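You operate a simulated robot arm through the tools that you are given. There is no shell and no other tool. Be economical: measure what you need, move in short steps, check, and stop when the job is done.

Carry out the task below with a simulated robot arm. There is one attempt and no reset: what you move stays moved.

TASK
Put things in order on the top of the assembly bench. At the end: the white corner guard from the top of the assembly bench stands where the gold brass weight stood; the silver bracket (marked "2") from the top of the assembly bench stands where the grey felt block stood; the grey felt block from the top of the assembly bench is on the orange tray; the gold brass weight stands where the silver bracket stood; whatever was shut is shut again. Leave all else as you found it, and nothing knocked over.
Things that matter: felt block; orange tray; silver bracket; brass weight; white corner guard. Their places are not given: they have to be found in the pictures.

It is judged by the outcome, as a careful person would: the job done as asked, and still so three seconds after it is handed in. It fails if anything else is knocked over, pushed out of place, dropped, spilled or broken.

THE ROBOT
A 7-joint arm with a two-finger parallel gripper, fixed in place. Base frame: the origin is at the foot of the arm, x ahead of it, y to its left, z up; the work surface is at about z = 0. Lengths are in m, angles in degrees, forces in N, time in s.
With the tool pointing down near the work surface it reaches from about 0.24 to 0.62 m from the base axis. Its first joint turns from -66.0 to 66.0 degrees. Payload 2.6 kg.
Tool frame: the origin (TCP) lies between the finger pads and is the grasp point; the fingertips stand 0.03 m ahead of it; z points along the fingers, y is the line along which they close. The gripper opens to 0.094 m. The fingers are 0.028 m wide and 0.01 m thick; the gripper's body (0.05 by 0.096 m) begins 0.055 m behind the TCP.
Orientation is that of the tool frame in the base frame, as a unit quaternion [w, x, y, z]. With the fingers straight down and closing along the base's y, the tool's x points along the base's -x, its y along +y and its z along -z.

THE INTERFACE
- The arm moves only by the tool jog_arm. Its argument "rows" is a list that holds one entry, the list of rows, each a list of 7 numbers: the shift along the tool's x, y, z in units of 400 mm (1.0 is 400 mm), then the turn, a rotation vector about the tool's x, y, z in units of 90 degrees (1.0 is 90 degrees), then the gripper command, from -1 (fully open) to 1 (shut), values between in proportion. In form: [[[tx, ty, tz, wx, wy, wz, fingers], ...]]. A call has 1 to 8 rows; each row is the pose to reach, as a shift and turn from the pose commanded when the call began, along the tool's axes at that moment. A call with a number of a shift or a turn outside -1 to 1 is refused whole. A row lasts 0.2 s, in which the tool goes at most 0.05 m and 8.6 degrees; a call with a longer step from one row to the next is refused whole, and so is a gripper value outside its range. A pose out of reach is approached as far as the arm can. The call stops where the force on the tool passes 40 N (or 10 N more than at its start, if that is more) or the arm is blocked; 0.2 s more then pass. The fingers move at their own pace (about 0.072 m/s each) and stop on an object; they squeeze with about 20 N. The grip force told is the motor's: it shows also when the fingers shut on nothing. Time passes only in rows, and 0.2 s behind the last, so rows that repeat a pose let the fingers close. It gives the time, the measured TCP pose, the force on the tool (base axes), the opening and the grip force at its end, in the units of the frame above (readings bear some noise).
- Cameras (640 x 400 px; columns grow to the right, rows downward): "scene" is fixed at [0.0212, 0.4237, 0.5575]; the picture's right is [-0.88, -0.47, 0.00], its down [-0.30, 0.56, -0.77] and it looks along [0.36, -0.68, -0.63] (base axes); focal length 371 px, centre (320, 200). "wrist" rides on the gripper at [-0.037, 0, -0.058] in the tool frame; the picture's right is [0.00, -1.00, 0.00], its down [0.97, 0.00, -0.24] and it looks along [0.24, 0.00, 0.97] (tool axes); focal length 218 px, centre (320, 200).
- grab_frame(camera): a new picture of that camera. No time passes.
- probe_pixels(camera, pixels): for up to 12 pixels [column, row] of the newest picture of that camera ("zoom" is the newest enlarged one), the place [x, y, z] in the base frame of the surface seen there, good to about 0.002 m. No time passes.
- close_up(camera, box): a new picture of the part [left, top, right, bottom] of that camera's present view, enlarged. No time passes.
- finish_job(): hands the job in; it is judged then, once.

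Work in short steps. Measure before you move; look again where a grasp or a placing could have gone wrong, and mend it. You have 80 turns and 34 pictures in all, those below and enlarged ones among them. Open the gripper and draw the arm clear of the work before you hand the job in, unless the task says otherwise; then end with one line.

The tools are called after "Emit:" as a command line: name --argument value ..., lists and objects as JSON in quotes. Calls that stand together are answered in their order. jog_arm: Moves the arm, as the interface text tells. Its arguments: {"type":"object","properties":{"rows":{"type":"array","items":{"type":"array","items":{"type":"array","items":{"type":"number"}}}}},"required":["rows"]} The other tools are called the same way: grab_frame (camera) takes a picture; probe_pixels (camera, pixels) gives the place of the surface under pixels of a picture; close_up (camera, box) takes an enlarged picture of a part of a camera's view; finish_job () hands the job in.

At the start:

```text
time: 0.0
tcp_pos: [0.3196, -0.0785, 0.2409]
tcp_rot: [0.0, 0.0, 1.0, 0.0]
force: [0.3, 0.3, -0.8]
width: 0.0939
finger_force: 0.0
```

scene: 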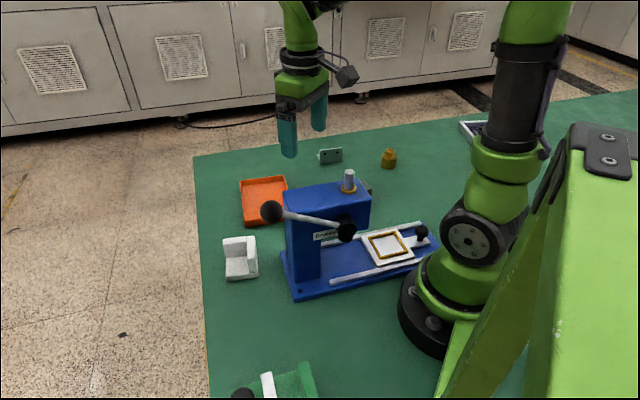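
wrist: 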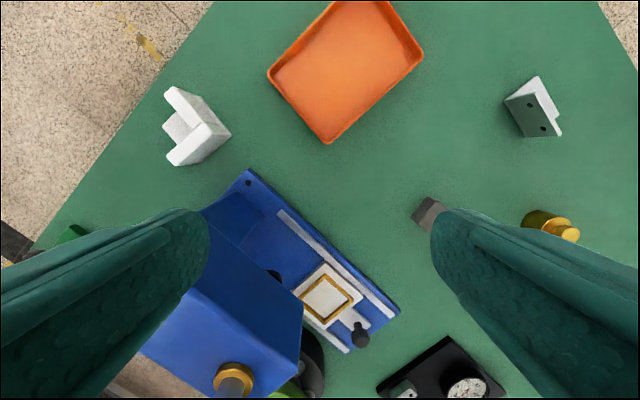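

The wrist picture shows the guard (195,128), tray (345,70), bracket (535,107), felt block (428,213) and weight (550,225). I take close-ups to measure them.

Emit:
close_up --camera "wrist" --box '[380, 60, 640, 260]'

Emit:
close_up --camera "scene" --box '[200, 130, 440, 300]'

Emit:
probe_pixels --camera "wrist" --pixels '[[172, 92], [228, 134], [175, 160], [190, 105], [205, 135], [178, 128], [268, 72], [328, 142], [422, 55], [350, 70], [250, 172], [398, 312]]'

Emit:
probe_pixels --camera "scene" --pixels '[[350, 172], [270, 210], [346, 230], [320, 150], [340, 150], [318, 163], [341, 162], [389, 150], [388, 163], [369, 190], [300, 195], [355, 200]]'

```text
2.00 times, centred on (510, 160) of wrist
```

zoom: 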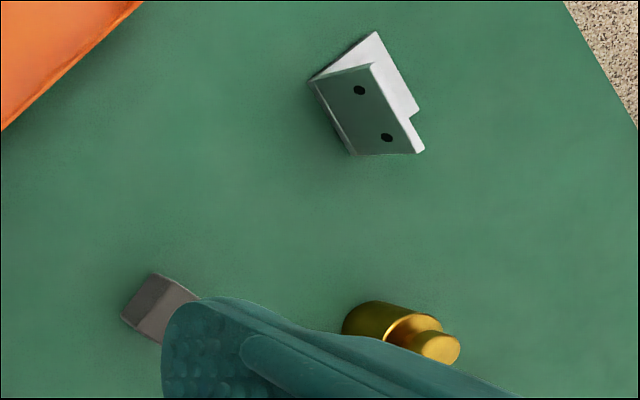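

```text
2.35 times, centred on (320, 215) of scene
```

zoom: 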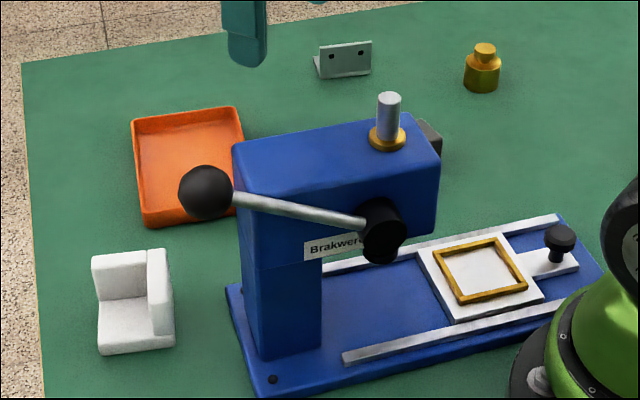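

```text
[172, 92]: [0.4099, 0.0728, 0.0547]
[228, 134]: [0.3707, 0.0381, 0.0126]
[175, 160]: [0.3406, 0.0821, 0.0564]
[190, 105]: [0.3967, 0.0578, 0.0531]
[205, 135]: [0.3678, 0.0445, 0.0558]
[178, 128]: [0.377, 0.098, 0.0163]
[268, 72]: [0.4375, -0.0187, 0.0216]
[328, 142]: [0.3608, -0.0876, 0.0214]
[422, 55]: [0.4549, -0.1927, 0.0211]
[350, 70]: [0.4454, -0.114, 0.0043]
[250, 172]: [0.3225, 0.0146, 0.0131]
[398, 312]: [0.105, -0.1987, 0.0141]
```

```text
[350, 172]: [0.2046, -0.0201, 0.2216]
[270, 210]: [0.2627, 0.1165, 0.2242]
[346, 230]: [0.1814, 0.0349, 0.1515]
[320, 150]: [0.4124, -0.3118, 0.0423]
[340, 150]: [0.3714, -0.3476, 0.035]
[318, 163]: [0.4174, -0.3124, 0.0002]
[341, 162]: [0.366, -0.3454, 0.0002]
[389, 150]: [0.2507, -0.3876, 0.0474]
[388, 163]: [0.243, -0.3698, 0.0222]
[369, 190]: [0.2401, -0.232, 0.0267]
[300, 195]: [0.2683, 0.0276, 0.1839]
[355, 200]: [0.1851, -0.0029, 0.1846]
```

Next I move to a point from which the bracket, weight and felt block lie above the fingers in the picture.

Emit:
jog_arm --rows '[[[0.03, -0.1, -0.015, 0, 0, 0, -1], [0.06, -0.2, -0.03, 0, 0, 0, -1], [0.09, -0.3, -0.045, 0, 0, 0, -1], [0.12, -0.4, -0.06, 0, 0, 0, -1], [0.15, -0.5, -0.075, 0, 0, 0, -1], [0.175, -0.525, -0.075, 0, 0, 0, -1]]]'

Emit:
grab_frame --camera "wrist"

```text
time: 1.4
tcp_pos: [0.249, -0.29, 0.2716]
tcp_rot: [0.0, -0.001, 1.0, 0.0]
force: [-0.6, 0.2, 0.2]
width: 0.0939
finger_force: 0.2
```

```text
29 pictures are left
```

wrist: 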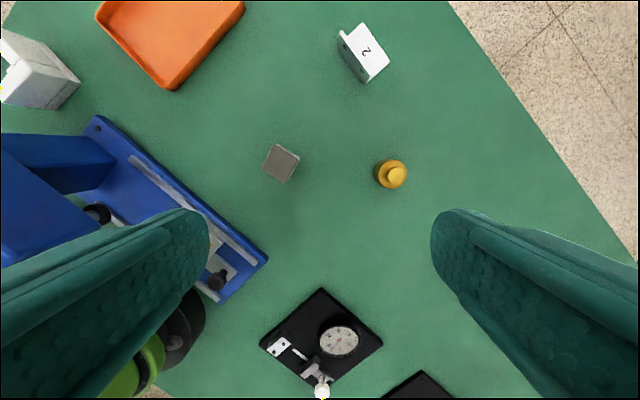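

All three objects are visible now; I enlarge them and measure.

Emit:
close_up --camera "wrist" --box '[250, 10, 442, 130]'

Emit:
probe_pixels --camera "zoom" --pixels '[[293, 70], [362, 46], [462, 170], [392, 238], [375, 270], [345, 60], [360, 110], [400, 120], [430, 190], [380, 40], [300, 110], [320, 180]]'

Emit:
close_up --camera "wrist" --box '[250, 120, 442, 240]'

Emit:
probe_pixels --camera "wrist" --pixels '[[278, 145], [299, 158], [284, 180], [263, 166], [280, 160], [395, 175], [383, 165], [383, 180], [398, 165], [376, 174], [406, 175], [400, 175]]'

```text
3.33 times, centred on (346, 70) of wrist
```

zoom: 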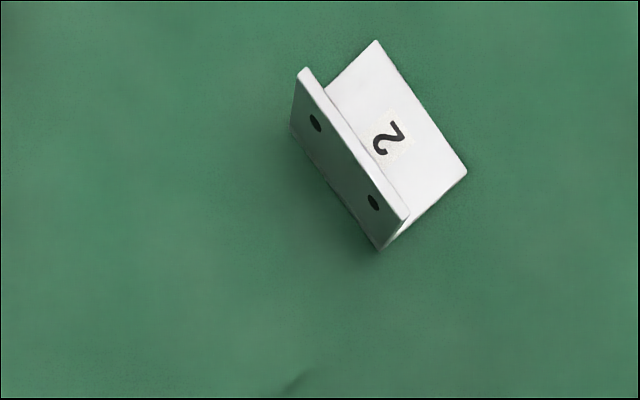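

```text
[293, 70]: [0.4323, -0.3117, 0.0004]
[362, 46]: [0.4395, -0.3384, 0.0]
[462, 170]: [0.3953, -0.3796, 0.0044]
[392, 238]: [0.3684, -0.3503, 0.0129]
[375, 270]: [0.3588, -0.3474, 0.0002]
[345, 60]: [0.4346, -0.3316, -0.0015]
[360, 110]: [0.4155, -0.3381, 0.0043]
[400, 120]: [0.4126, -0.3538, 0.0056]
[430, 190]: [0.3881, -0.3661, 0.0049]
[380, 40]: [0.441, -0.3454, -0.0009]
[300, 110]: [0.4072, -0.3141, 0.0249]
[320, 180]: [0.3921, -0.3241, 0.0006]
```

```text
3.33 times, centred on (346, 180) of wrist
```

zoom: 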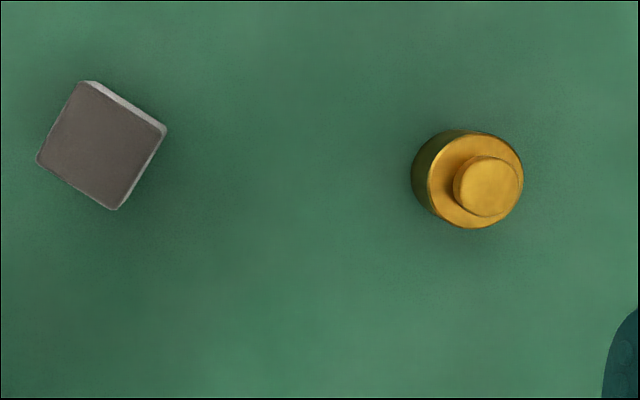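

```text
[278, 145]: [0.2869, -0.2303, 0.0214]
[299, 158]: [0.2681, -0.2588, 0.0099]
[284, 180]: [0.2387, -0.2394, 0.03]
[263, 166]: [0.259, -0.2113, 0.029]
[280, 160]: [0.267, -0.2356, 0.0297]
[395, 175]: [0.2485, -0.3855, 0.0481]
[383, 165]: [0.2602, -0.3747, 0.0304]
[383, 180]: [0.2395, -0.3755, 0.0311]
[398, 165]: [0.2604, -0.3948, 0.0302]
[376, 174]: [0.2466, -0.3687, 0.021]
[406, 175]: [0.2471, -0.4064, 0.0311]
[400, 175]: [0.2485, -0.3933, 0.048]
```

Felt block: centre ≈ (0.262,-0.2355), 34 mm square, 30 mm high, edges at about 54° and -37°. Weight: centre ≈ (0.248,-0.387). I go above the felt with the yaw turned by 36° and look.

Emit:
jog_arm --rows '[[[-0.0065, 0.027, 0.075, 0, 0, 0.08, -1], [-0.013, 0.054, 0.15, 0, 0, 0.16, -1], [-0.0195, 0.081, 0.225, 0, 0, 0.24, -1], [-0.026, 0.108, 0.3, 0, 0, 0.32, -1], [-0.0325, 0.1355, 0.375, 0, 0, 0.4, -1]]]'

Emit:
grab_frame --camera "wrist"

```text
time: 2.6
tcp_pos: [0.2612, -0.2337, 0.1212]
tcp_rot: [0.0, 0.31, 0.951, 0.0]
force: [0.0, -1.0, -0.7]
width: 0.094
finger_force: 0.0
```

```text
26 pictures are left
```

wrist: 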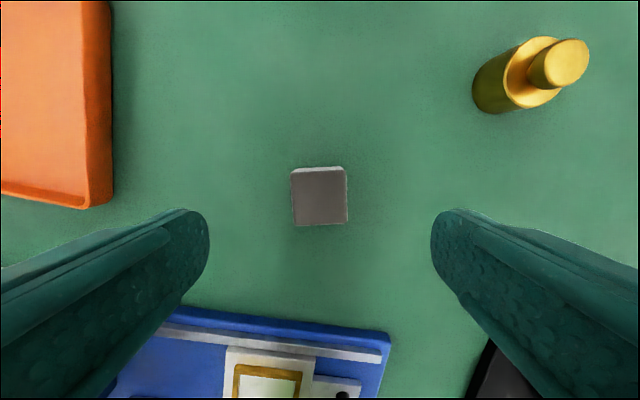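

The felt (319,196) is nearly square to the fingers; I measure its top corners and the weight again.

Emit:
probe_pixels --camera "wrist" --pixels '[[294, 176], [343, 173], [345, 220], [296, 222], [319, 197], [560, 62], [545, 62], [525, 60], [575, 62], [560, 45], [560, 80], [515, 75]]'

```text
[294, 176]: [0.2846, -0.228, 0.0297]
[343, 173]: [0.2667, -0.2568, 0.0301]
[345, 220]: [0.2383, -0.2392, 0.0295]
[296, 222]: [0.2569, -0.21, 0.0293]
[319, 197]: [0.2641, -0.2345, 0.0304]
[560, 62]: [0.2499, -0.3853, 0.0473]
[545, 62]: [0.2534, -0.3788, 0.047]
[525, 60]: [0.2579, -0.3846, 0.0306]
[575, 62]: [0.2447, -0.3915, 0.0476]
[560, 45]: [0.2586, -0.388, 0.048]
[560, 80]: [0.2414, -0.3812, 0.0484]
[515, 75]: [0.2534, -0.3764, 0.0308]
```

Centre (0.2616,-0.2335), edges at 57.5°: I turn 3° back, go down to z ≈ 0.034 and close.

Emit:
jog_arm --rows '[[[0, 0, 0.1, 0, 0, -0.036, -1], [0, 0, 0.19, 0, 0, -0.036, -1], [0, 0, 0.218, 0, 0, -0.036, -1], [0, 0, 0.218, 0, 0, -0.036, 1], [0, 0, 0.218, 0, 0, -0.036, 1], [0, 0, 0.218, 0, 0, -0.036, 1], [0, 0, 0.218, 0, 0, -0.036, 1]]]'

```text
time: 4.2
tcp_pos: [0.2617, -0.234, 0.0356]
tcp_rot: [0.001, 0.282, 0.959, 0.0]
force: [0.4, -0.2, -0.7]
width: 0.0386
finger_force: 20.2
```

Gripped (38.6 mm). I lift to z ≈ 0.135 and carry it over the tray centre (0.446,-0.107).

Emit:
jog_arm --rows '[[[0, 0, -0.1, 0, 0, 0, 1], [0, 0, -0.2, 0, 0, 0, 1], [-0.04, 0.09, -0.25, 0, 0, 0, 1], [-0.08, 0.19, -0.25, 0, 0, 0, 1], [-0.12, 0.29, -0.25, 0, 0, 0, 1], [-0.16, 0.39, -0.25, 0, 0, 0, 1], [-0.195, 0.47, -0.25, 0, 0, 0, 1], [-0.2157, 0.5157, -0.25, 0, 0, 0, 1]]]'

Emit:
grab_frame --camera "wrist"

```text
time: 6.0
tcp_pos: [0.4458, -0.107, 0.1338]
tcp_rot: [-0.001, 0.283, 0.959, -0.001]
force: [0.5, 0.3, 0.1]
width: 0.0388
finger_force: 20.5
```

```text
25 pictures are left
```

wrist: 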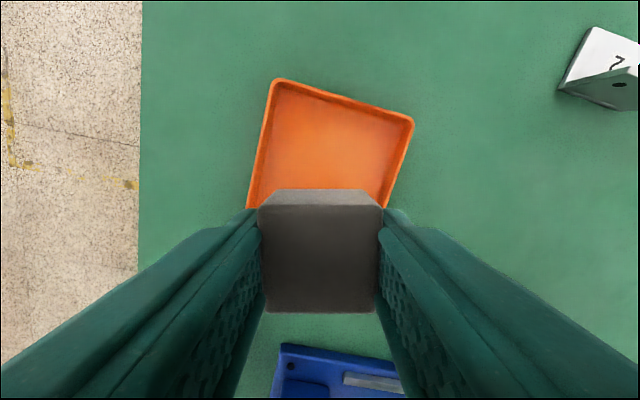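

The block is held; I check the tray rims at (278,82) and (412,120) before going down.

Emit:
probe_pixels --camera "wrist" --pixels '[[278, 82], [411, 121], [249, 205], [385, 204], [325, 170], [320, 280], [320, 200]]'

```text
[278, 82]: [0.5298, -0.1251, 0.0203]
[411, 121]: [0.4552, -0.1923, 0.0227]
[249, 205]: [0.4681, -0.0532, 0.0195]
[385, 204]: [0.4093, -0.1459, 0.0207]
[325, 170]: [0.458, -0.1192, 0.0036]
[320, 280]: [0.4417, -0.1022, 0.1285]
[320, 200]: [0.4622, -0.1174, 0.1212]
```

Tray centre confirmed. The floor is at z 0.004, so I lower to TCP z ≈ 0.041, open part-way (clear of the rims) and rise.

Emit:
jog_arm --rows '[[[0, 0, 0.1, 0, 0, 0, 1], [0, 0, 0.19, 0, 0, 0, 1], [0, 0, 0.232, 0, 0, 0, 1], [0, 0, 0.232, 0, 0, 0, -0.25], [0, 0, 0.232, 0, 0, 0, -0.25], [0, 0, 0.16, 0, 0, 0, -0.25], [0, 0, 0.05, 0, 0, 0, -0.25], [0, 0, -0.03, 0, 0, 0, -0.25]]]'

Emit:
grab_frame --camera "wrist"

```text
time: 7.8
tcp_pos: [0.4463, -0.1069, 0.1465]
tcp_rot: [0.0, 0.282, 0.959, 0.0]
force: [0.3, -0.1, 0.1]
width: 0.0587
finger_force: 0.1
```

```text
24 pictures are left
```

wrist: 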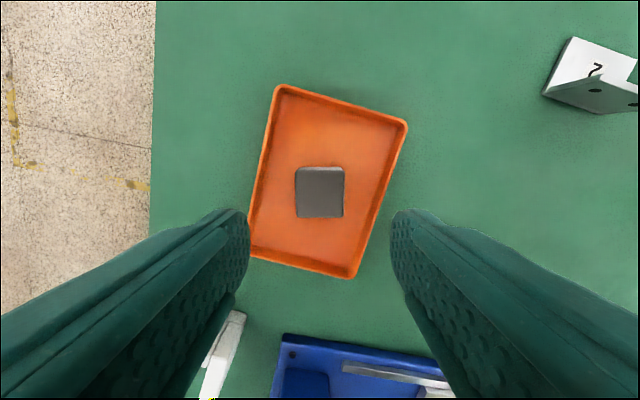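

The felt sits in the tray. Now I move to look at the bracket from close by, turning the yaw to about 41°.

Emit:
jog_arm --rows '[[[-0.015, -0.095, -0.02, 0, 0, 0.03, -0.6], [-0.03, -0.19, -0.03, 0, 0, 0.06, -1], [-0.045, -0.285, -0.03, 0, 0, 0.09, -1], [-0.06, -0.38, -0.03, 0, 0, 0.12, -1], [-0.075, -0.475, -0.03, 0, 0, 0.15, -1], [-0.09, -0.568, -0.03, 0, 0, 0.18, -1]]]'

Emit:
close_up --camera "wrist" --box '[220, 60, 428, 190]'

```text
time: 9.2
tcp_pos: [0.3542, -0.3183, 0.1598]
tcp_rot: [-0.001, 0.415, 0.91, 0.0]
force: [-1.0, 0.1, 0.4]
width: 0.0939
finger_force: 0.1
```

```text
3.08 times, centred on (324, 125) of wrist
```

zoom: 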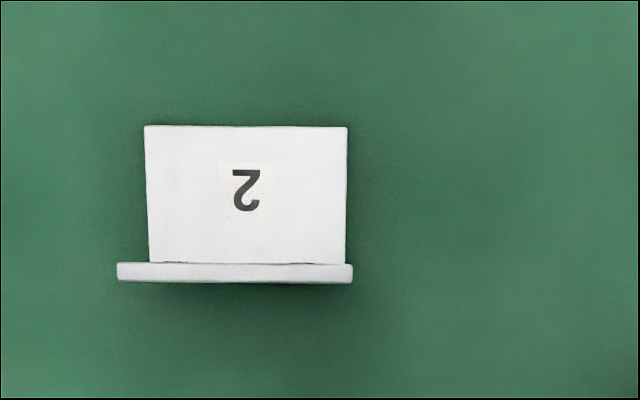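

Emit:
probe_pixels --camera "zoom" --pixels '[[149, 130], [342, 132], [340, 250], [153, 250], [122, 271], [348, 273], [235, 272], [245, 190], [235, 279], [235, 267]]'

```text
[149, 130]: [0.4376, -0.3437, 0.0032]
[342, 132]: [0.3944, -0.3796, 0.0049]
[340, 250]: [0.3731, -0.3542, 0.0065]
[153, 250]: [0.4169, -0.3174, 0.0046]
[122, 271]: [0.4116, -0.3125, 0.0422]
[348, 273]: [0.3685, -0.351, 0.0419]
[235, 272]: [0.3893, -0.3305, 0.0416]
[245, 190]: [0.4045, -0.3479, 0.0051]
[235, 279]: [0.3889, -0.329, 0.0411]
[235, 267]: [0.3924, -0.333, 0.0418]
```

The bracket's length lies along tool y (yaw 41°), its centre line at (0.390,-0.332) → (0.416,-0.362); I go over the flange end of the footprint at (0.395,-0.337) and grip it across its length.

Emit:
jog_arm --rows '[[[-0.06, 0.025, 0.02, 0, 0, 0, -1], [-0.1022, 0.0463, 0.1, 0, 0, 0, -1], [-0.1022, 0.0463, 0.2, 0, 0, 0, -1], [-0.1022, 0.0463, 0.29, 0, 0, 0, -1], [-0.1022, 0.0463, 0.312, 0, 0, 0, -1], [-0.1022, 0.0463, 0.312, 0, 0, 0, 1], [-0.1022, 0.0463, 0.312, 0, 0, 0, 1], [-0.1022, 0.0463, 0.312, 0, 0, 0, 1]]]'

Emit:
grab_frame --camera "wrist"

```text
time: 11.0
tcp_pos: [0.3939, -0.3352, 0.0327]
tcp_rot: [0.0, 0.414, 0.91, 0.0]
force: [-0.1, -0.5, 0.2]
width: 0.0596
finger_force: 19.7
```

```text
22 pictures are left
```

wrist: 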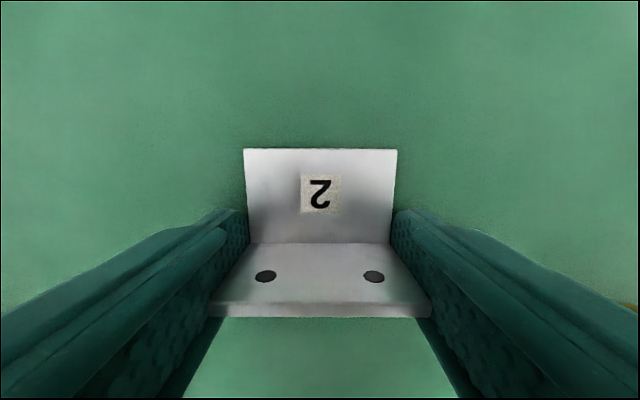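

Gripped at 59.6 mm. I measure the held bracket's corners so as to know its centre relative to the TCP.

Emit:
probe_pixels --camera "wrist" --pixels '[[248, 153], [392, 153], [320, 152], [225, 310], [418, 310], [320, 311], [320, 315]]'

```text
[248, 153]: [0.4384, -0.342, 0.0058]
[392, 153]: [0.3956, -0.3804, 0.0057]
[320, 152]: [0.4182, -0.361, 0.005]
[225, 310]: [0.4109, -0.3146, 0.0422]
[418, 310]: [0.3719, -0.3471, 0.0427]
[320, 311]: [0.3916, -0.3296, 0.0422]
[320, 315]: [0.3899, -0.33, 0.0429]
```

I lift and carry it to above the felt's old place (TCP target (0.252,-0.223), bracket centre (0.2616,-0.2335)).

Emit:
jog_arm --rows '[[[0, 0, -0.08, 0, 0, 0, 1], [0, 0, -0.16, 0, 0, 0, 1], [0.09, -0.017, -0.2, 0, 0, 0, 1], [0.18, -0.034, -0.2, 0, 0, 0, 1], [0.28, -0.053, -0.2, 0, 0, 0, 1], [0.37, -0.07, -0.2, 0, 0, 0, 1], [0.444, -0.084, -0.2, 0, 0, 0, 1], [0.444, -0.084, -0.2, 0, 0, 0, 1]]]'

Emit:
grab_frame --camera "wrist"

```text
time: 12.8
tcp_pos: [0.2528, -0.2248, 0.114]
tcp_rot: [0.001, 0.414, 0.91, 0.0]
force: [0.1, -0.2, -0.4]
width: 0.0596
finger_force: 20.2
```

```text
21 pictures are left
```

wrist: 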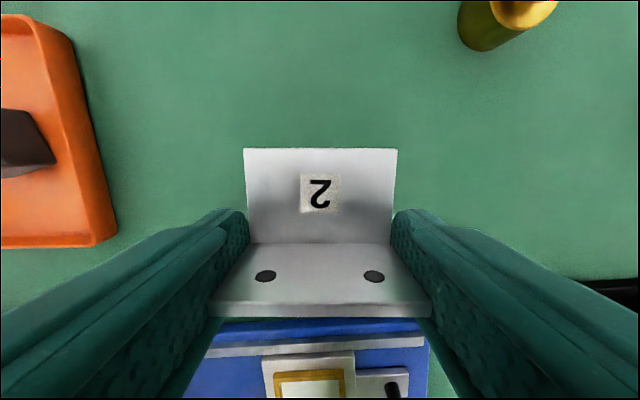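

No slip. I correct 2 mm, lower to z ≈ 0.033, open and rise.

Emit:
jog_arm --rows '[[[0.0043, 0.001, 0.08, 0, 0, 0, 1], [0.0043, 0.001, 0.17, 0, 0, 0, 1], [0.0043, 0.001, 0.202, 0, 0, 0, 1], [0.0043, 0.001, 0.202, 0, 0, 0, -0.6], [0.0043, 0.001, 0.202, 0, 0, 0, -0.9], [0.0043, 0.001, 0.1, 0, 0, 0, -1], [0.0043, 0.001, 0, 0, 0, 0, -1], [0.0043, 0.001, -0.1, 0, 0, 0, -1]]]'

Emit:
grab_frame --camera "wrist"

```text
time: 14.6
tcp_pos: [0.2525, -0.2211, 0.1536]
tcp_rot: [-0.001, 0.413, 0.911, 0.001]
force: [0.3, 0.3, -0.7]
width: 0.094
finger_force: 0.0
```

```text
20 pictures are left
```

wrist: 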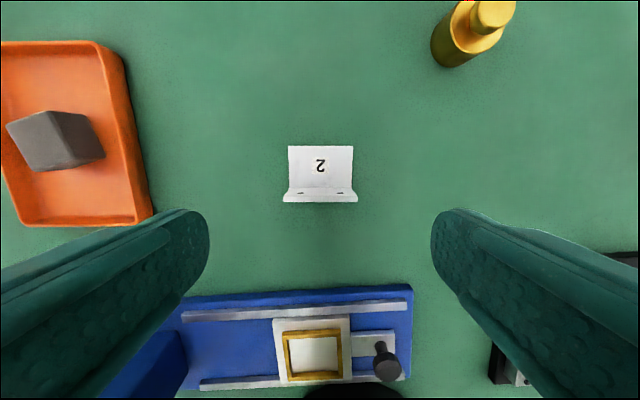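

Emit:
probe_pixels --camera "wrist" --pixels '[[290, 148], [351, 148], [286, 198], [355, 198], [320, 198], [490, 14], [465, 55]]'

```text
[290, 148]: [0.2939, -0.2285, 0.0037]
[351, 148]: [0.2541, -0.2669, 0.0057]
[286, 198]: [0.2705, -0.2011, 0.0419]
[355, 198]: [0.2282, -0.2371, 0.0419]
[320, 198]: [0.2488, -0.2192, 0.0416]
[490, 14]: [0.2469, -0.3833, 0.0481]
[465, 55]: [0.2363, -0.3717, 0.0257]
```

Bracket centre ≈ (0.2615,-0.2333), as wanted. Next I go over the brass weight at (0.249,-0.387).

Emit:
jog_arm --rows '[[[-0.07, -0.063, 0, 0, 0, 0, -1], [-0.14, -0.126, 0, 0, 0, 0, -1], [-0.21, -0.19, 0, 0, 0, 0, -1], [-0.28, -0.253, 0, 0, 0, 0, -1], [-0.3075, -0.2785, 0.04, 0, 0, 0, -1], [-0.3075, -0.2785, 0.08, 0, 0, 0, -1]]]'

Emit:
grab_frame --camera "wrist"

```text
time: 16.0
tcp_pos: [0.2485, -0.3892, 0.1219]
tcp_rot: [0.0, 0.415, 0.91, 0.0]
force: [0.7, -0.1, -0.7]
width: 0.0938
finger_force: 0.1
```

```text
19 pictures are left
```

wrist: 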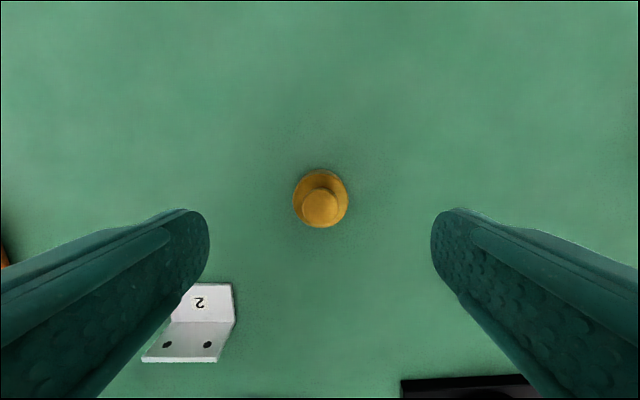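

Emit:
probe_pixels --camera "wrist" --pixels '[[320, 208], [304, 208], [336, 208], [320, 192], [320, 223], [297, 195], [345, 195], [320, 180]]'

```text
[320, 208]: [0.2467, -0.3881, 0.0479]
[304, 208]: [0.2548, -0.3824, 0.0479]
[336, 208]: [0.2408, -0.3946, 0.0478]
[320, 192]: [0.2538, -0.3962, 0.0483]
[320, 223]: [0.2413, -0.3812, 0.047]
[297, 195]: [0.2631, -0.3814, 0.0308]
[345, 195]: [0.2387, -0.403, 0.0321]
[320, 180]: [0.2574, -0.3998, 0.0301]
```

Weight centre is (0.2477,-0.388); I descend to z ≈ 0.036 and grip the body.

Emit:
jog_arm --rows '[[[0.0037, 0, 0.09, 0, 0, 0, -1], [0.0037, 0, 0.18, 0, 0, 0, -1], [0.0037, 0, 0.213, 0, 0, 0, -1], [0.0037, 0, 0.213, 0, 0, 0, 1], [0.0037, 0, 0.213, 0, 0, 0, 1], [0.0037, 0, 0.213, 0, 0, 0, 1], [0.0037, 0, 0.213, 0, 0, 0, 1]]]'

```text
time: 17.6
tcp_pos: [0.248, -0.3865, 0.0367]
tcp_rot: [0.0, 0.414, 0.91, 0.0]
force: [0.0, -0.5, 0.0]
width: 0.04
finger_force: 20.3
```

Gripped (40 mm). I lift slowly and carry it to the bracket's old place (0.403,-0.346).

Emit:
jog_arm --rows '[[[0, 0, -0.05, 0, 0, 0, 1], [0, 0, -0.12, 0, 0, 0, 1], [-0.03, 0.06, -0.18, 0, 0, 0, 1], [-0.07, 0.14, -0.18, 0, 0, 0, 1], [-0.11, 0.22, -0.18, 0, 0, 0, 1], [-0.15, 0.3, -0.18, 0, 0, 0, 1], [-0.177, 0.36, -0.18, 0, 0, 0, 1], [-0.177, 0.36, -0.18, 0, 0, 0, 1]]]'

Emit:
grab_frame --camera "wrist"

```text
time: 19.4
tcp_pos: [0.4044, -0.3469, 0.1084]
tcp_rot: [0.0, 0.415, 0.91, 0.0]
force: [0.1, -0.3, -2.9]
width: 0.0399
finger_force: 19.7
```

```text
18 pictures are left
```

wrist: 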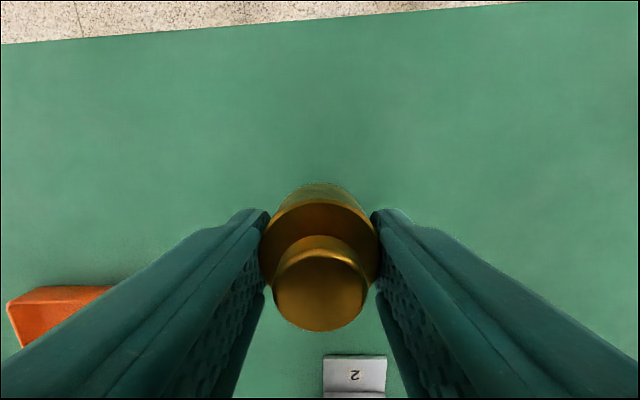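

Held upright. I lower to z ≈ 0.037, open and rise.

Emit:
jog_arm --rows '[[[0, 0, 0.07, 0, 0, 0, 1], [0, 0, 0.14, 0, 0, 0, 1], [0, 0, 0.178, 0, 0, 0, 1], [0, 0, 0.178, 0, 0, 0, 1], [0, 0, 0.178, 0, 0, 0, -0.3], [0, 0, 0.178, 0, 0, 0, -0.9], [0, 0, 0.08, 0, 0, 0, -1], [0, 0, -0.03, 0, 0, 0, -1]]]'

Emit:
grab_frame --camera "wrist"

Emit:
probe_pixels --camera "wrist" --pixels '[[320, 205], [305, 205], [335, 205]]'

```text
time: 21.2
tcp_pos: [0.4031, -0.3459, 0.1203]
tcp_rot: [0.0, 0.414, 0.91, 0.0]
force: [0.0, -0.1, 0.0]
width: 0.0938
finger_force: 0.2
```

```text
17 pictures are left
```

wrist: 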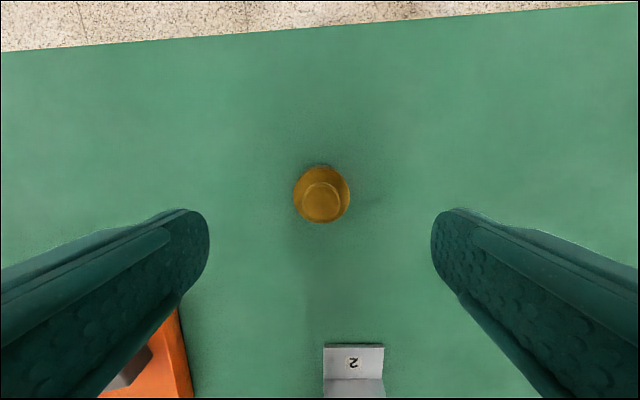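

```text
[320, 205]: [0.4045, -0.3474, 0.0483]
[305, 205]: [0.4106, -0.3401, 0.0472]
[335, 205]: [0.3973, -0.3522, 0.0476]
```

Weight centre ≈ (0.404,-0.347), good. Now I rise to z ≈ 0.25 and move along towards the guard, turning the yaw back.

Emit:
jog_arm --rows '[[[0, 0, -0.11, 0, 0, -0.06, -1], [0.05, 0.035, -0.2, 0, 0, -0.12, -1], [0.12, 0.085, -0.27, 0, 0, -0.19, -1], [0.2, 0.14, -0.31, 0, 0, -0.26, -1], [0.28, 0.2, -0.325, 0, 0, -0.33, -1], [0.349, 0.247, -0.325, 0, 0, -0.4, -1]]]'

```text
time: 22.6
tcp_pos: [0.3853, -0.1759, 0.2516]
tcp_rot: [0.0, 0.111, 0.994, 0.0]
force: [0.5, -0.4, 0.1]
width: 0.0941
finger_force: 0.0
```

Emit:
jog_arm --rows '[[[0.04, 0.1, -0.01, 0, 0, -0.035, -1], [0.08, 0.2, -0.02, 0, 0, -0.07, -1], [0.12, 0.3, -0.035, 0, 0, -0.105, -1], [0.1525, 0.391, -0.05, 0, 0, -0.14, -1]]]'

Emit:
grab_frame --camera "wrist"

Emit:
grab_frame --camera "scene"

```text
time: 23.6
tcp_pos: [0.361, -0.0091, 0.2702]
tcp_rot: [0.0, 0.002, 1.0, -0.001]
force: [-0.5, -1.2, -0.1]
width: 0.0939
finger_force: 0.0
```

```text
16 pictures are left
```

wrist: 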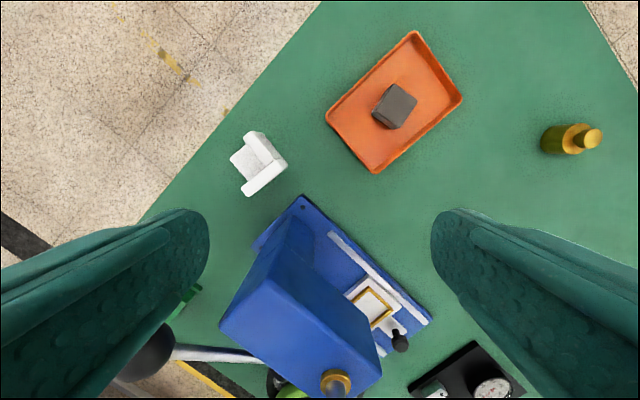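

```text
15 pictures are left
```

scene: 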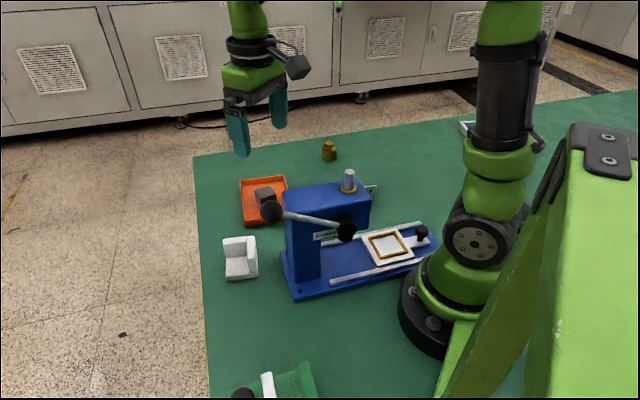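

Emit:
close_up --camera "wrist" --box '[202, 110, 314, 210]'

Emit:
close_up --camera "scene" --box '[200, 220, 296, 290]'

```text
4.00 times, centred on (258, 160) of wrist
```

zoom: 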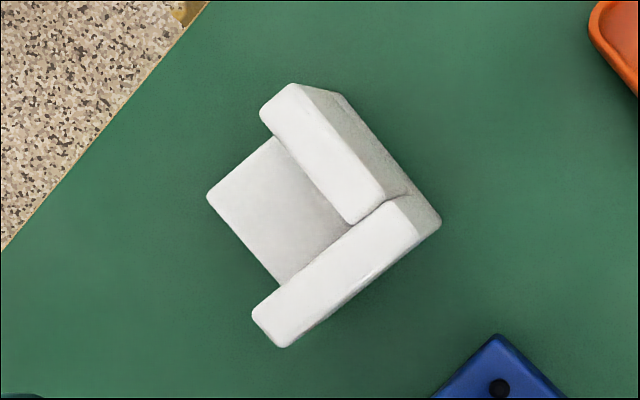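

```text
5.71 times, centred on (248, 255) of scene
```

zoom: 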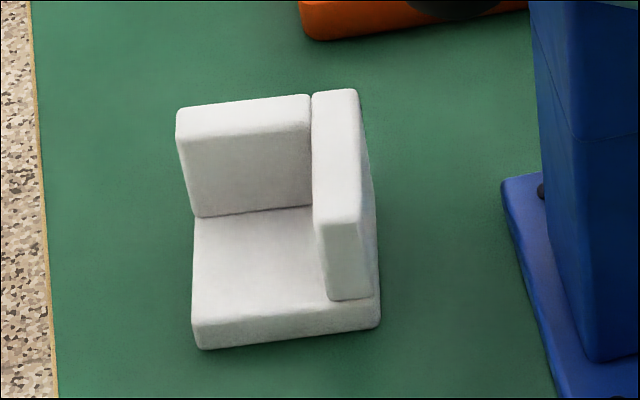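

The guard is a slab with two walls. I measure its corners in a fresh wrist enlargement.

Emit:
close_up --camera "wrist" --box '[202, 110, 314, 210]'

Emit:
probe_pixels --camera "zoom" --pixels '[[289, 90], [266, 115], [350, 216], [378, 196], [285, 341], [257, 312], [415, 236], [395, 206], [212, 198], [280, 275], [438, 222], [275, 145]]'

Emit:
probe_pixels --camera "scene" --pixels '[[235, 281], [266, 277], [229, 275], [255, 277], [258, 271]]'

```text
4.00 times, centred on (258, 160) of wrist
```

zoom: 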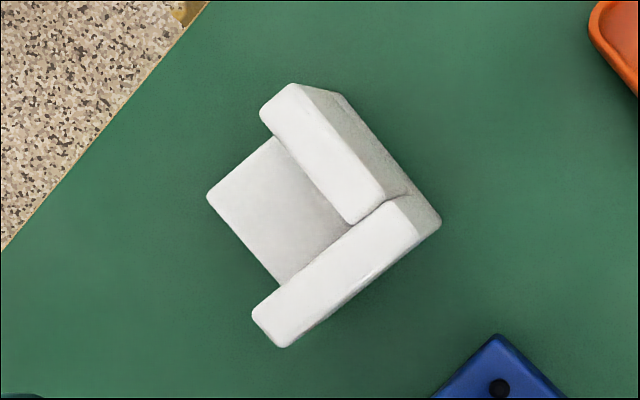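

```text
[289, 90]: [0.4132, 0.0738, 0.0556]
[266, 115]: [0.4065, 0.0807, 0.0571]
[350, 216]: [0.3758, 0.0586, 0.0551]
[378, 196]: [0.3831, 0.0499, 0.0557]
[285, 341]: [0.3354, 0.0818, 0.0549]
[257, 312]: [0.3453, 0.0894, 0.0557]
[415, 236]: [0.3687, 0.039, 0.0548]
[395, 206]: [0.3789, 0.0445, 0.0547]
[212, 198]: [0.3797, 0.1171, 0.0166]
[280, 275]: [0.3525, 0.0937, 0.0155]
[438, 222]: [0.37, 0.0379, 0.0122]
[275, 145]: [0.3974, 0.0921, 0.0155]
```

```text
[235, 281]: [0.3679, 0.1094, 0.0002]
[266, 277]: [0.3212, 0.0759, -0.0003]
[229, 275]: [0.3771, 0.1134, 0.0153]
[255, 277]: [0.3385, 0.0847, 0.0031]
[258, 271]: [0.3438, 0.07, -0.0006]
```

Guard: footprint centre ≈ (0.375,0.078), 58 mm square, edges at 38.3° / 128.3°, walls to z 0.056. I turn the yaw by 38° so that the fingers and camera keep clear of the press, move above it at z ≈ 0.15, and look.

Emit:
jog_arm --rows '[[[-0.005, 0.04, 0, 0, 0, -0.07, -1], [-0.01, 0.085, 0, 0, 0, -0.142, -1], [-0.017, 0.13, 0.02, 0, 0, -0.213, -1], [-0.022, 0.17, 0.08, 0, 0, -0.284, -1], [-0.0275, 0.2115, 0.15, 0, 0, -0.355, -1], [-0.0275, 0.2115, 0.22, 0, 0, -0.4256, -1], [-0.0275, 0.2115, 0.3, 0, 0, -0.4256, -1]]]'

Emit:
grab_frame --camera "wrist"

Emit:
grab_frame --camera "scene"

```text
time: 25.2
tcp_pos: [0.373, 0.0738, 0.1498]
tcp_rot: [0.0, -0.327, 0.945, 0.0]
force: [0.3, 0.4, 0.0]
width: 0.0942
finger_force: 0.0
```

```text
11 pictures are left
```

wrist: 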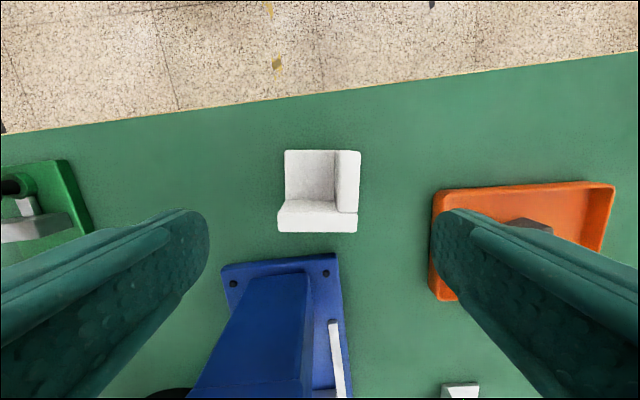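

```text
10 pictures are left
```

scene: 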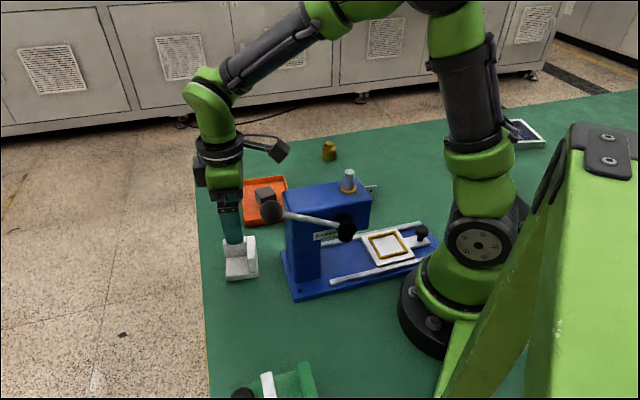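

The guard is square to the fingers and the arm is clear of the press. I descend to z ≈ 0.036 and close.

Emit:
jog_arm --rows '[[[0, 0.005, 0.08, 0, 0, 0, -1], [0, 0.005, 0.17, 0, 0, 0, -1], [0, 0.005, 0.25, 0, 0, 0, -1], [0, 0.005, 0.282, 0, 0, 0, -1], [0, 0.005, 0.282, 0, 0, 0, 1], [0, 0.005, 0.282, 0, 0, 0, 1], [0, 0.005, 0.282, 0, 0, 0, 1], [0, 0.005, 0.282, 0, 0, 0, 1]]]'

Emit:
grab_frame --camera "wrist"

```text
time: 25.8
tcp_pos: [0.3714, 0.075, 0.0893]
tcp_rot: [0.001, -0.321, 0.947, -0.001]
force: [-5.5, -0.4, 12.3]
width: 0.0942
finger_force: 0.2
stopped in row 3: the force on the tool passed its limit (the readings are from after the stop); the commanded pose is now the measured one
```

```text
9 pictures are left
```

wrist: 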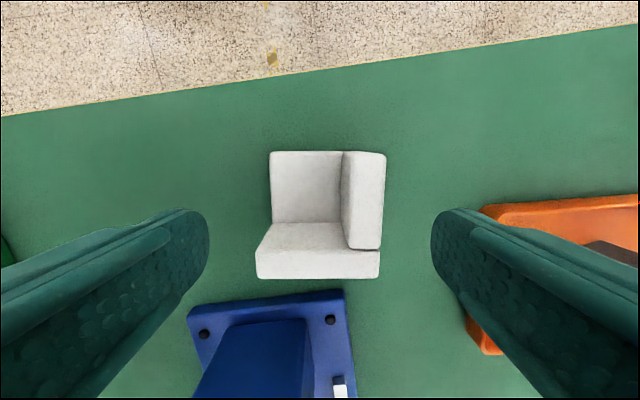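

The force limit tripped at z 0.089, so something higher up touched. I back off 3 cm and look at the scene.

Emit:
jog_arm --rows '[[[0, 0, -0.04, 0, 0, 0, -1], [0, 0, -0.08, 0, 0, 0, -1]]]'

Emit:
close_up --camera "scene" --box '[170, 60, 410, 310]'

```text
time: 26.4
tcp_pos: [0.3724, 0.0743, 0.1211]
tcp_rot: [0.001, -0.322, 0.947, -0.002]
force: [-0.1, -0.8, -0.3]
width: 0.0939
finger_force: 0.1
```

```text
1.60 times, centred on (290, 185) of scene
```

zoom: 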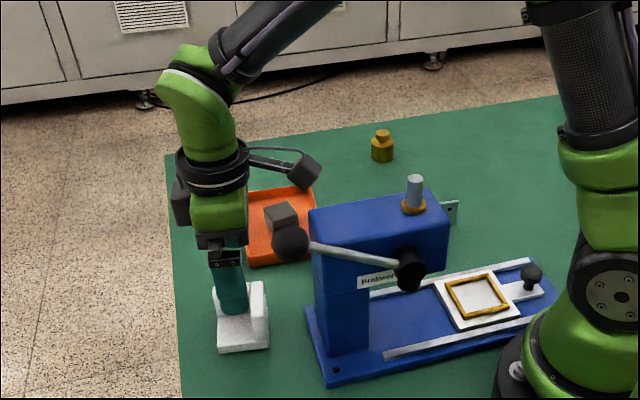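

A side box on the wrist (zoom (305,172)) reaches out over the press. I measure it together with the press head and the handle ball.

Emit:
probe_pixels --camera "zoom" --pixels '[[305, 172], [298, 186], [318, 182], [292, 165], [310, 158], [290, 240], [290, 226], [330, 210], [440, 200], [260, 155], [212, 165], [415, 185]]'

```text
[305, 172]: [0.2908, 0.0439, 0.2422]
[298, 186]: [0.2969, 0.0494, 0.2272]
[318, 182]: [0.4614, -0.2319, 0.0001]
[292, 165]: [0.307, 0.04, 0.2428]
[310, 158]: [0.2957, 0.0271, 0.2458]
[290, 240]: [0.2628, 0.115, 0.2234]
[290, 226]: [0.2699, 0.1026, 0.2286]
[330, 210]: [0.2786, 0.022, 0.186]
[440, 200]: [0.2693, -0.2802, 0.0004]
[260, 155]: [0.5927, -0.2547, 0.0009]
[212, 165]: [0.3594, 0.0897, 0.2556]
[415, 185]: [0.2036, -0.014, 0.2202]
```

The wrist box (tool +x side, about 0.06–0.11 m out, bottom about 0.10 m above the TCP) met the press head. Nothing moved. I rise to z 0.20 and turn about 90° the other way, so that the box points away from the head.

Emit:
jog_arm --rows '[[[0, 0, -0.1, 0, 0, 0, -1], [0, 0, -0.2, 0, 0, 0.05, -1], [0, 0, -0.2, 0, 0, 0.14, -1], [0, 0, -0.2, 0, 0, 0.23, -1], [0, 0, -0.2, 0, 0, 0.32, -1], [0, 0, -0.2, 0, 0, 0.41, -1], [0, 0, -0.2, 0, 0, 0.5, -1]]]'

Emit:
jog_arm --rows '[[[0, 0, 0, 0, 0, 0.09, -1], [0, 0, 0, 0, 0, 0.18, -1], [0, 0, 0, 0, 0, 0.27, -1], [0, 0, 0, 0, 0, 0.36, -1], [0, 0, 0, 0, 0, 0.45, -1], [0, 0, 0, 0, 0, 0.492, -1]]]'

Emit:
grab_frame --camera "wrist"

Emit:
grab_frame --camera "scene"

```text
time: 28.0
tcp_pos: [0.3735, 0.0752, 0.2017]
tcp_rot: [0.0, 0.066, 0.998, -0.001]
force: [-0.2, 0.0, -0.3]
width: 0.0941
finger_force: 0.0
```

```text
time: 29.4
tcp_pos: [0.372, 0.0741, 0.2013]
tcp_rot: [0.001, 0.438, 0.899, 0.0]
force: [-0.2, -0.5, -0.5]
width: 0.094
finger_force: 0.1
```

```text
7 pictures are left
```

wrist: 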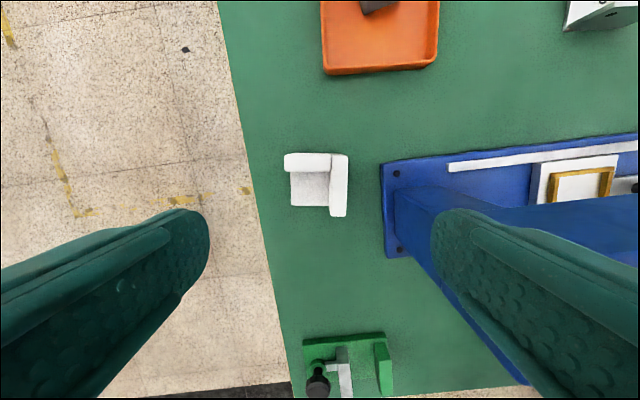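

```text
6 pictures are left
```

scene: 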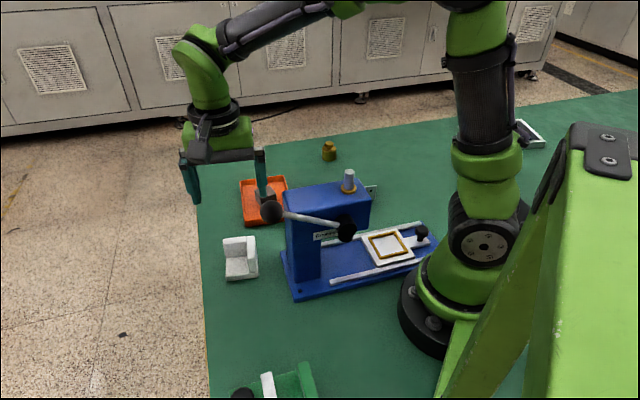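

The guard is at (318,183), square to the fingers. I measure its corners, the green clamp, and the wrist box in the scene.

Emit:
probe_pixels --camera "wrist" --pixels '[[287, 157], [346, 157], [344, 213], [332, 213], [293, 203], [384, 164], [388, 240], [345, 340], [322, 370], [318, 385]]'

Emit:
probe_pixels --camera "scene" --pixels '[[198, 150], [207, 150], [203, 130], [194, 155], [208, 157], [200, 160], [270, 210], [262, 210], [258, 185]]'

```text
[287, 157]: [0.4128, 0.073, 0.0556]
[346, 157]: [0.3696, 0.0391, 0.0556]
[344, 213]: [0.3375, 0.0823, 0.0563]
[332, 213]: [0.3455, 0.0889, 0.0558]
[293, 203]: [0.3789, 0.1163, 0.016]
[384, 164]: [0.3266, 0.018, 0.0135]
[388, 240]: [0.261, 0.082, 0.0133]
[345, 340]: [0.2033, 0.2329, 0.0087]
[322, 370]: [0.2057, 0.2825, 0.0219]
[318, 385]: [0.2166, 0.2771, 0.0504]
```

```text
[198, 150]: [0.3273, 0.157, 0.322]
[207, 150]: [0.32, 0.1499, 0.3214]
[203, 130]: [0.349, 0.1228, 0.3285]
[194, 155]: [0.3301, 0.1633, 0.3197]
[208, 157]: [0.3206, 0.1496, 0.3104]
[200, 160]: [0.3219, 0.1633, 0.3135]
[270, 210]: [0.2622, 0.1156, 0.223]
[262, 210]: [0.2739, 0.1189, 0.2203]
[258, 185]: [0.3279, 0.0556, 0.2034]
```

The box is now about 5 cm clear of the ball and off the head; guard centre (0.375,0.078), yaw 38° matches. I descend.

Emit:
jog_arm --rows '[[[-0.007, 0.012, 0.09, 0, 0, 0, -0.85], [-0.007, 0.012, 0.18, 0, 0, 0, -0.85], [-0.007, 0.012, 0.27, 0, 0, 0, -0.85], [-0.007, 0.012, 0.34, 0, 0, 0, -0.85], [-0.007, 0.012, 0.39, 0, 0, 0, -0.85], [-0.007, 0.012, 0.411, 0, 0, 0, -0.85]]]'

```text
time: 30.8
tcp_pos: [0.3767, 0.076, 0.0368]
tcp_rot: [0.0, 0.436, 0.9, -0.001]
force: [-0.1, 0.1, 0.1]
width: 0.087
finger_force: 0.0
```

Down without contact; I close.

Emit:
jog_arm --rows '[[[0, 0, 0, 0, 0, 0, 1], [0, 0, 0, 0, 0, 0, 1], [0, 0, 0, 0, 0, 0, 1], [0, 0, 0, 0, 0, 0, 1]]]'

Emit:
grab_frame --camera "wrist"

```text
time: 31.8
tcp_pos: [0.3769, 0.0745, 0.0367]
tcp_rot: [0.002, 0.436, 0.9, -0.001]
force: [-0.3, -0.3, -0.2]
width: 0.0631
finger_force: 20.4
```

```text
5 pictures are left
```

wrist: 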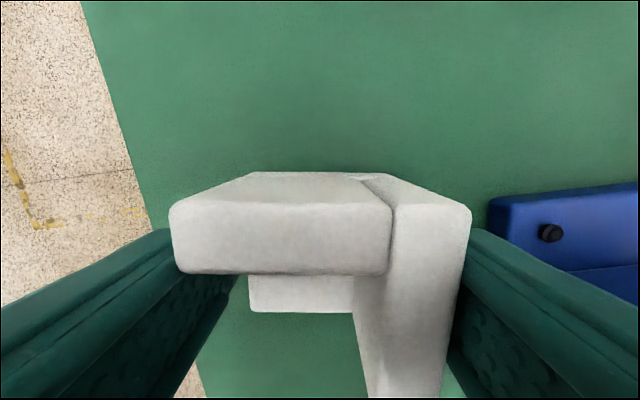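

Gripped at 63 mm. I lift straight up to z ≈ 0.2.

Emit:
jog_arm --rows '[[[0, 0, -0.05, 0, 0, 0, 1], [0, 0, -0.13, 0, 0, 0, 1], [0, 0, -0.22, 0, 0, 0, 1], [0, 0, -0.31, 0, 0, 0, 1], [0, 0, -0.4, 0, 0, 0, 1], [0, 0, -0.46, 0, 0, 0, 1]]]'

```text
time: 33.2
tcp_pos: [0.3768, 0.0765, 0.2228]
tcp_rot: [0.001, 0.436, 0.9, -0.002]
force: [0.4, 0.2, 0.6]
width: 0.0633
finger_force: 20.3
```

I carry it along x ≈ 0.4 to (0.40,-0.17), clear of the press.

Emit:
jog_arm --rows '[[[-0.085, -0.055, 0, 0, 0, 0, 1], [-0.17, -0.11, 0, 0, 0, 0, 1], [-0.26, -0.168, 0, 0, 0, 0, 1], [-0.345, -0.223, 0, 0, 0, 0, 1], [-0.43, -0.278, 0, 0, 0, 0, 1], [-0.518, -0.335, 0, 0, 0, 0, 1]]]'

```text
time: 34.6
tcp_pos: [0.4, -0.1707, 0.222]
tcp_rot: [0.002, 0.436, 0.9, 0.0]
force: [0.1, 0.4, -0.1]
width: 0.0611
finger_force: 19.8
```

Emit:
jog_arm --rows '[[[-0.033, -0.105, 0, 0, 0, 0, 1], [-0.066, -0.21, 0, 0, 0, 0, 1], [-0.1, -0.318, 0, 0, 0, 0, 1], [-0.133, -0.425, 0, 0, 0, 0, 1], [-0.166, -0.53, 0, 0, 0, 0, 1], [-0.199, -0.635, 0, 0, 0, 0, 1], [-0.199, -0.635, 0.1, 0, 0, 0, 1], [-0.199, -0.635, 0.2, 0, 0, 0, 1]]]'

Emit:
grab_frame --camera "wrist"

```text
time: 36.4
tcp_pos: [0.2502, -0.3889, 0.1423]
tcp_rot: [0.001, 0.436, 0.9, -0.002]
force: [0.0, -0.1, 0.5]
width: 0.061
finger_force: 19.7
```

```text
4 pictures are left
```

wrist: 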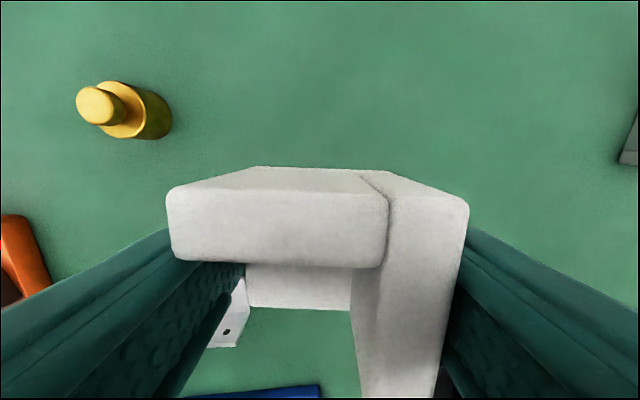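

The guard seems to have tilted a little in the grip; I measure the heights on its top faces.

Emit:
probe_pixels --camera "wrist" --pixels '[[180, 200], [375, 200], [180, 250], [375, 250], [455, 220], [430, 380], [385, 380], [280, 225], [255, 300], [340, 300], [260, 172]]'

```text
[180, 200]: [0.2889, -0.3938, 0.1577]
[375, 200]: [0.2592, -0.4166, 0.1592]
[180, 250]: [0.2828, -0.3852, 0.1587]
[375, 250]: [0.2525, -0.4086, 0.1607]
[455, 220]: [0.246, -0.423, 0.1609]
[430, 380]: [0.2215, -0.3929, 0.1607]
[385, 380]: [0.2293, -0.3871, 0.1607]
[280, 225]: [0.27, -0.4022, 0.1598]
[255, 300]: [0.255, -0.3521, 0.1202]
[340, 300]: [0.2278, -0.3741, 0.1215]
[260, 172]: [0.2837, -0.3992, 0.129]
```

The tilt is only about 2°, and the guard sits about 4 mm off in the grip. I correct by tool (+3.5,-2) mm and lower to z ≈ 0.0385.

Emit:
jog_arm --rows '[[[0.009, -0.005, 0.08, 0, 0, 0, 1], [0.009, -0.005, 0.16, 0, 0, 0, 1], [0.009, -0.005, 0.22, 0, 0, 0, 1], [0.009, -0.005, 0.245, 0, 0, 0, 1], [0.009, -0.005, 0.26, 0, 0, 0, 1]]]'

```text
time: 37.6
tcp_pos: [0.2465, -0.3876, 0.0379]
tcp_rot: [0.002, 0.436, 0.9, -0.001]
force: [-0.5, -0.1, 0.3]
width: 0.0611
finger_force: 20.1
```

Emit:
jog_arm --rows '[[[0, 0, 0.003, 0, 0, 0, 1], [0, 0, 0.003, 0, 0, 0, -0.5], [0, 0, 0.003, 0, 0, 0, -0.9], [0, 0, 0.003, 0, 0, 0, -0.9], [0, 0, -0.06, 0, 0, 0, -0.9], [0, 0, -0.16, 0, 0, 0, -0.9], [0, 0, -0.27, 0, 0, 0, -0.9], [0, 0, -0.38, 0, 0, 0, -0.9]]]'

Emit:
grab_frame --camera "wrist"

```text
time: 39.4
tcp_pos: [0.2471, -0.3864, 0.1906]
tcp_rot: [0.001, 0.436, 0.9, 0.0]
force: [0.1, 0.3, 0.4]
width: 0.0897
finger_force: 0.1
```

```text
3 pictures are left
```

wrist: 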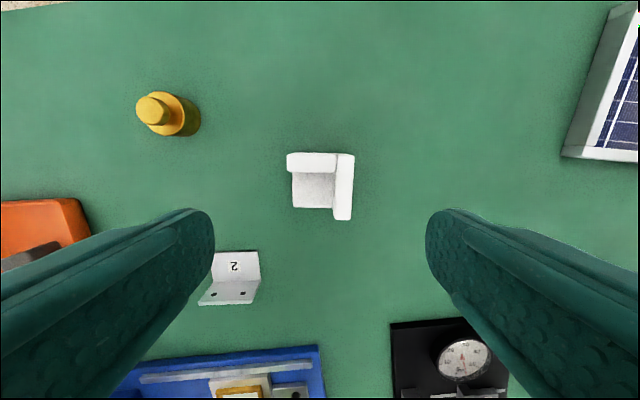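

Emit:
probe_pixels --camera "wrist" --pixels '[[289, 156], [352, 157], [350, 217], [338, 217], [296, 205], [315, 190], [289, 170]]'

```text
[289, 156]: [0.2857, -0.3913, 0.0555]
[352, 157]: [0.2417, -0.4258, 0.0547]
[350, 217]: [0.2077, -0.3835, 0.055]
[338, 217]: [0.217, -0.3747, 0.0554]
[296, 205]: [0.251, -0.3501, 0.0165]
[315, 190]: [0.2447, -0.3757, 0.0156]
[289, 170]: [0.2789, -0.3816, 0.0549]
```

Guard stands flat at centre ≈ (0.2466,-0.388). I rise, draw back and check the scene.

Emit:
jog_arm --rows '[[[0, 0, -0.1, 0, 0, 0, -1], [-0.05, 0.1, -0.17, 0, 0, 0, -1], [-0.1, 0.2, -0.17, 0, 0, 0, -1], [-0.1, 0.3, -0.17, 0, 0, 0, -1], [-0.1, 0.4, -0.17, 0, 0, 0, -1]]]'

Emit:
grab_frame --camera "scene"

```text
refused: row 2 steps farther than a row can; nothing moved
```

```text
2 pictures are left
```

scene: 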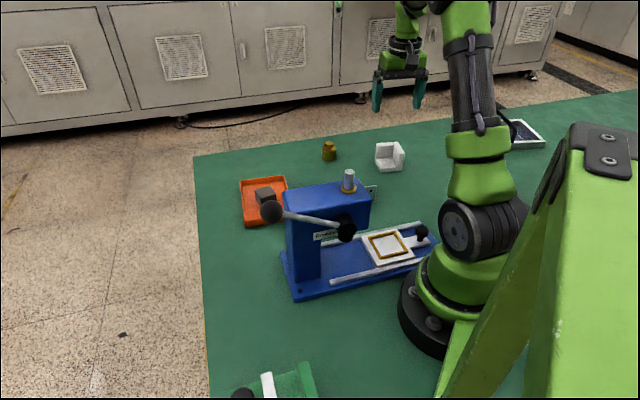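

All things stand as asked and the press is unchanged. I rise a little more, then hand in.

Emit:
jog_arm --rows '[[[0, 0, -0.1, 0, 0, 0, -1], [0, 0, -0.18, 0, 0, 0, -1], [0, 0, -0.18, 0, 0, 0, -1]]]'

```text
time: 40.2
tcp_pos: [0.2467, -0.3878, 0.2623]
tcp_rot: [0.002, 0.437, 0.9, 0.0]
force: [-0.3, 0.1, -0.7]
width: 0.0937
finger_force: 0.1
```

Emit:
finish_job

```text
The job is handed in.
```

The job is handed in: the felt block is on the orange tray, and the bracket, brass weight and corner guard each measured within about 2 mm of their target spots. While I was reaching for the guard, the box on the arm's wrist touched the press once. I backed off and came in from another angle, and the press and its handle had not moved.
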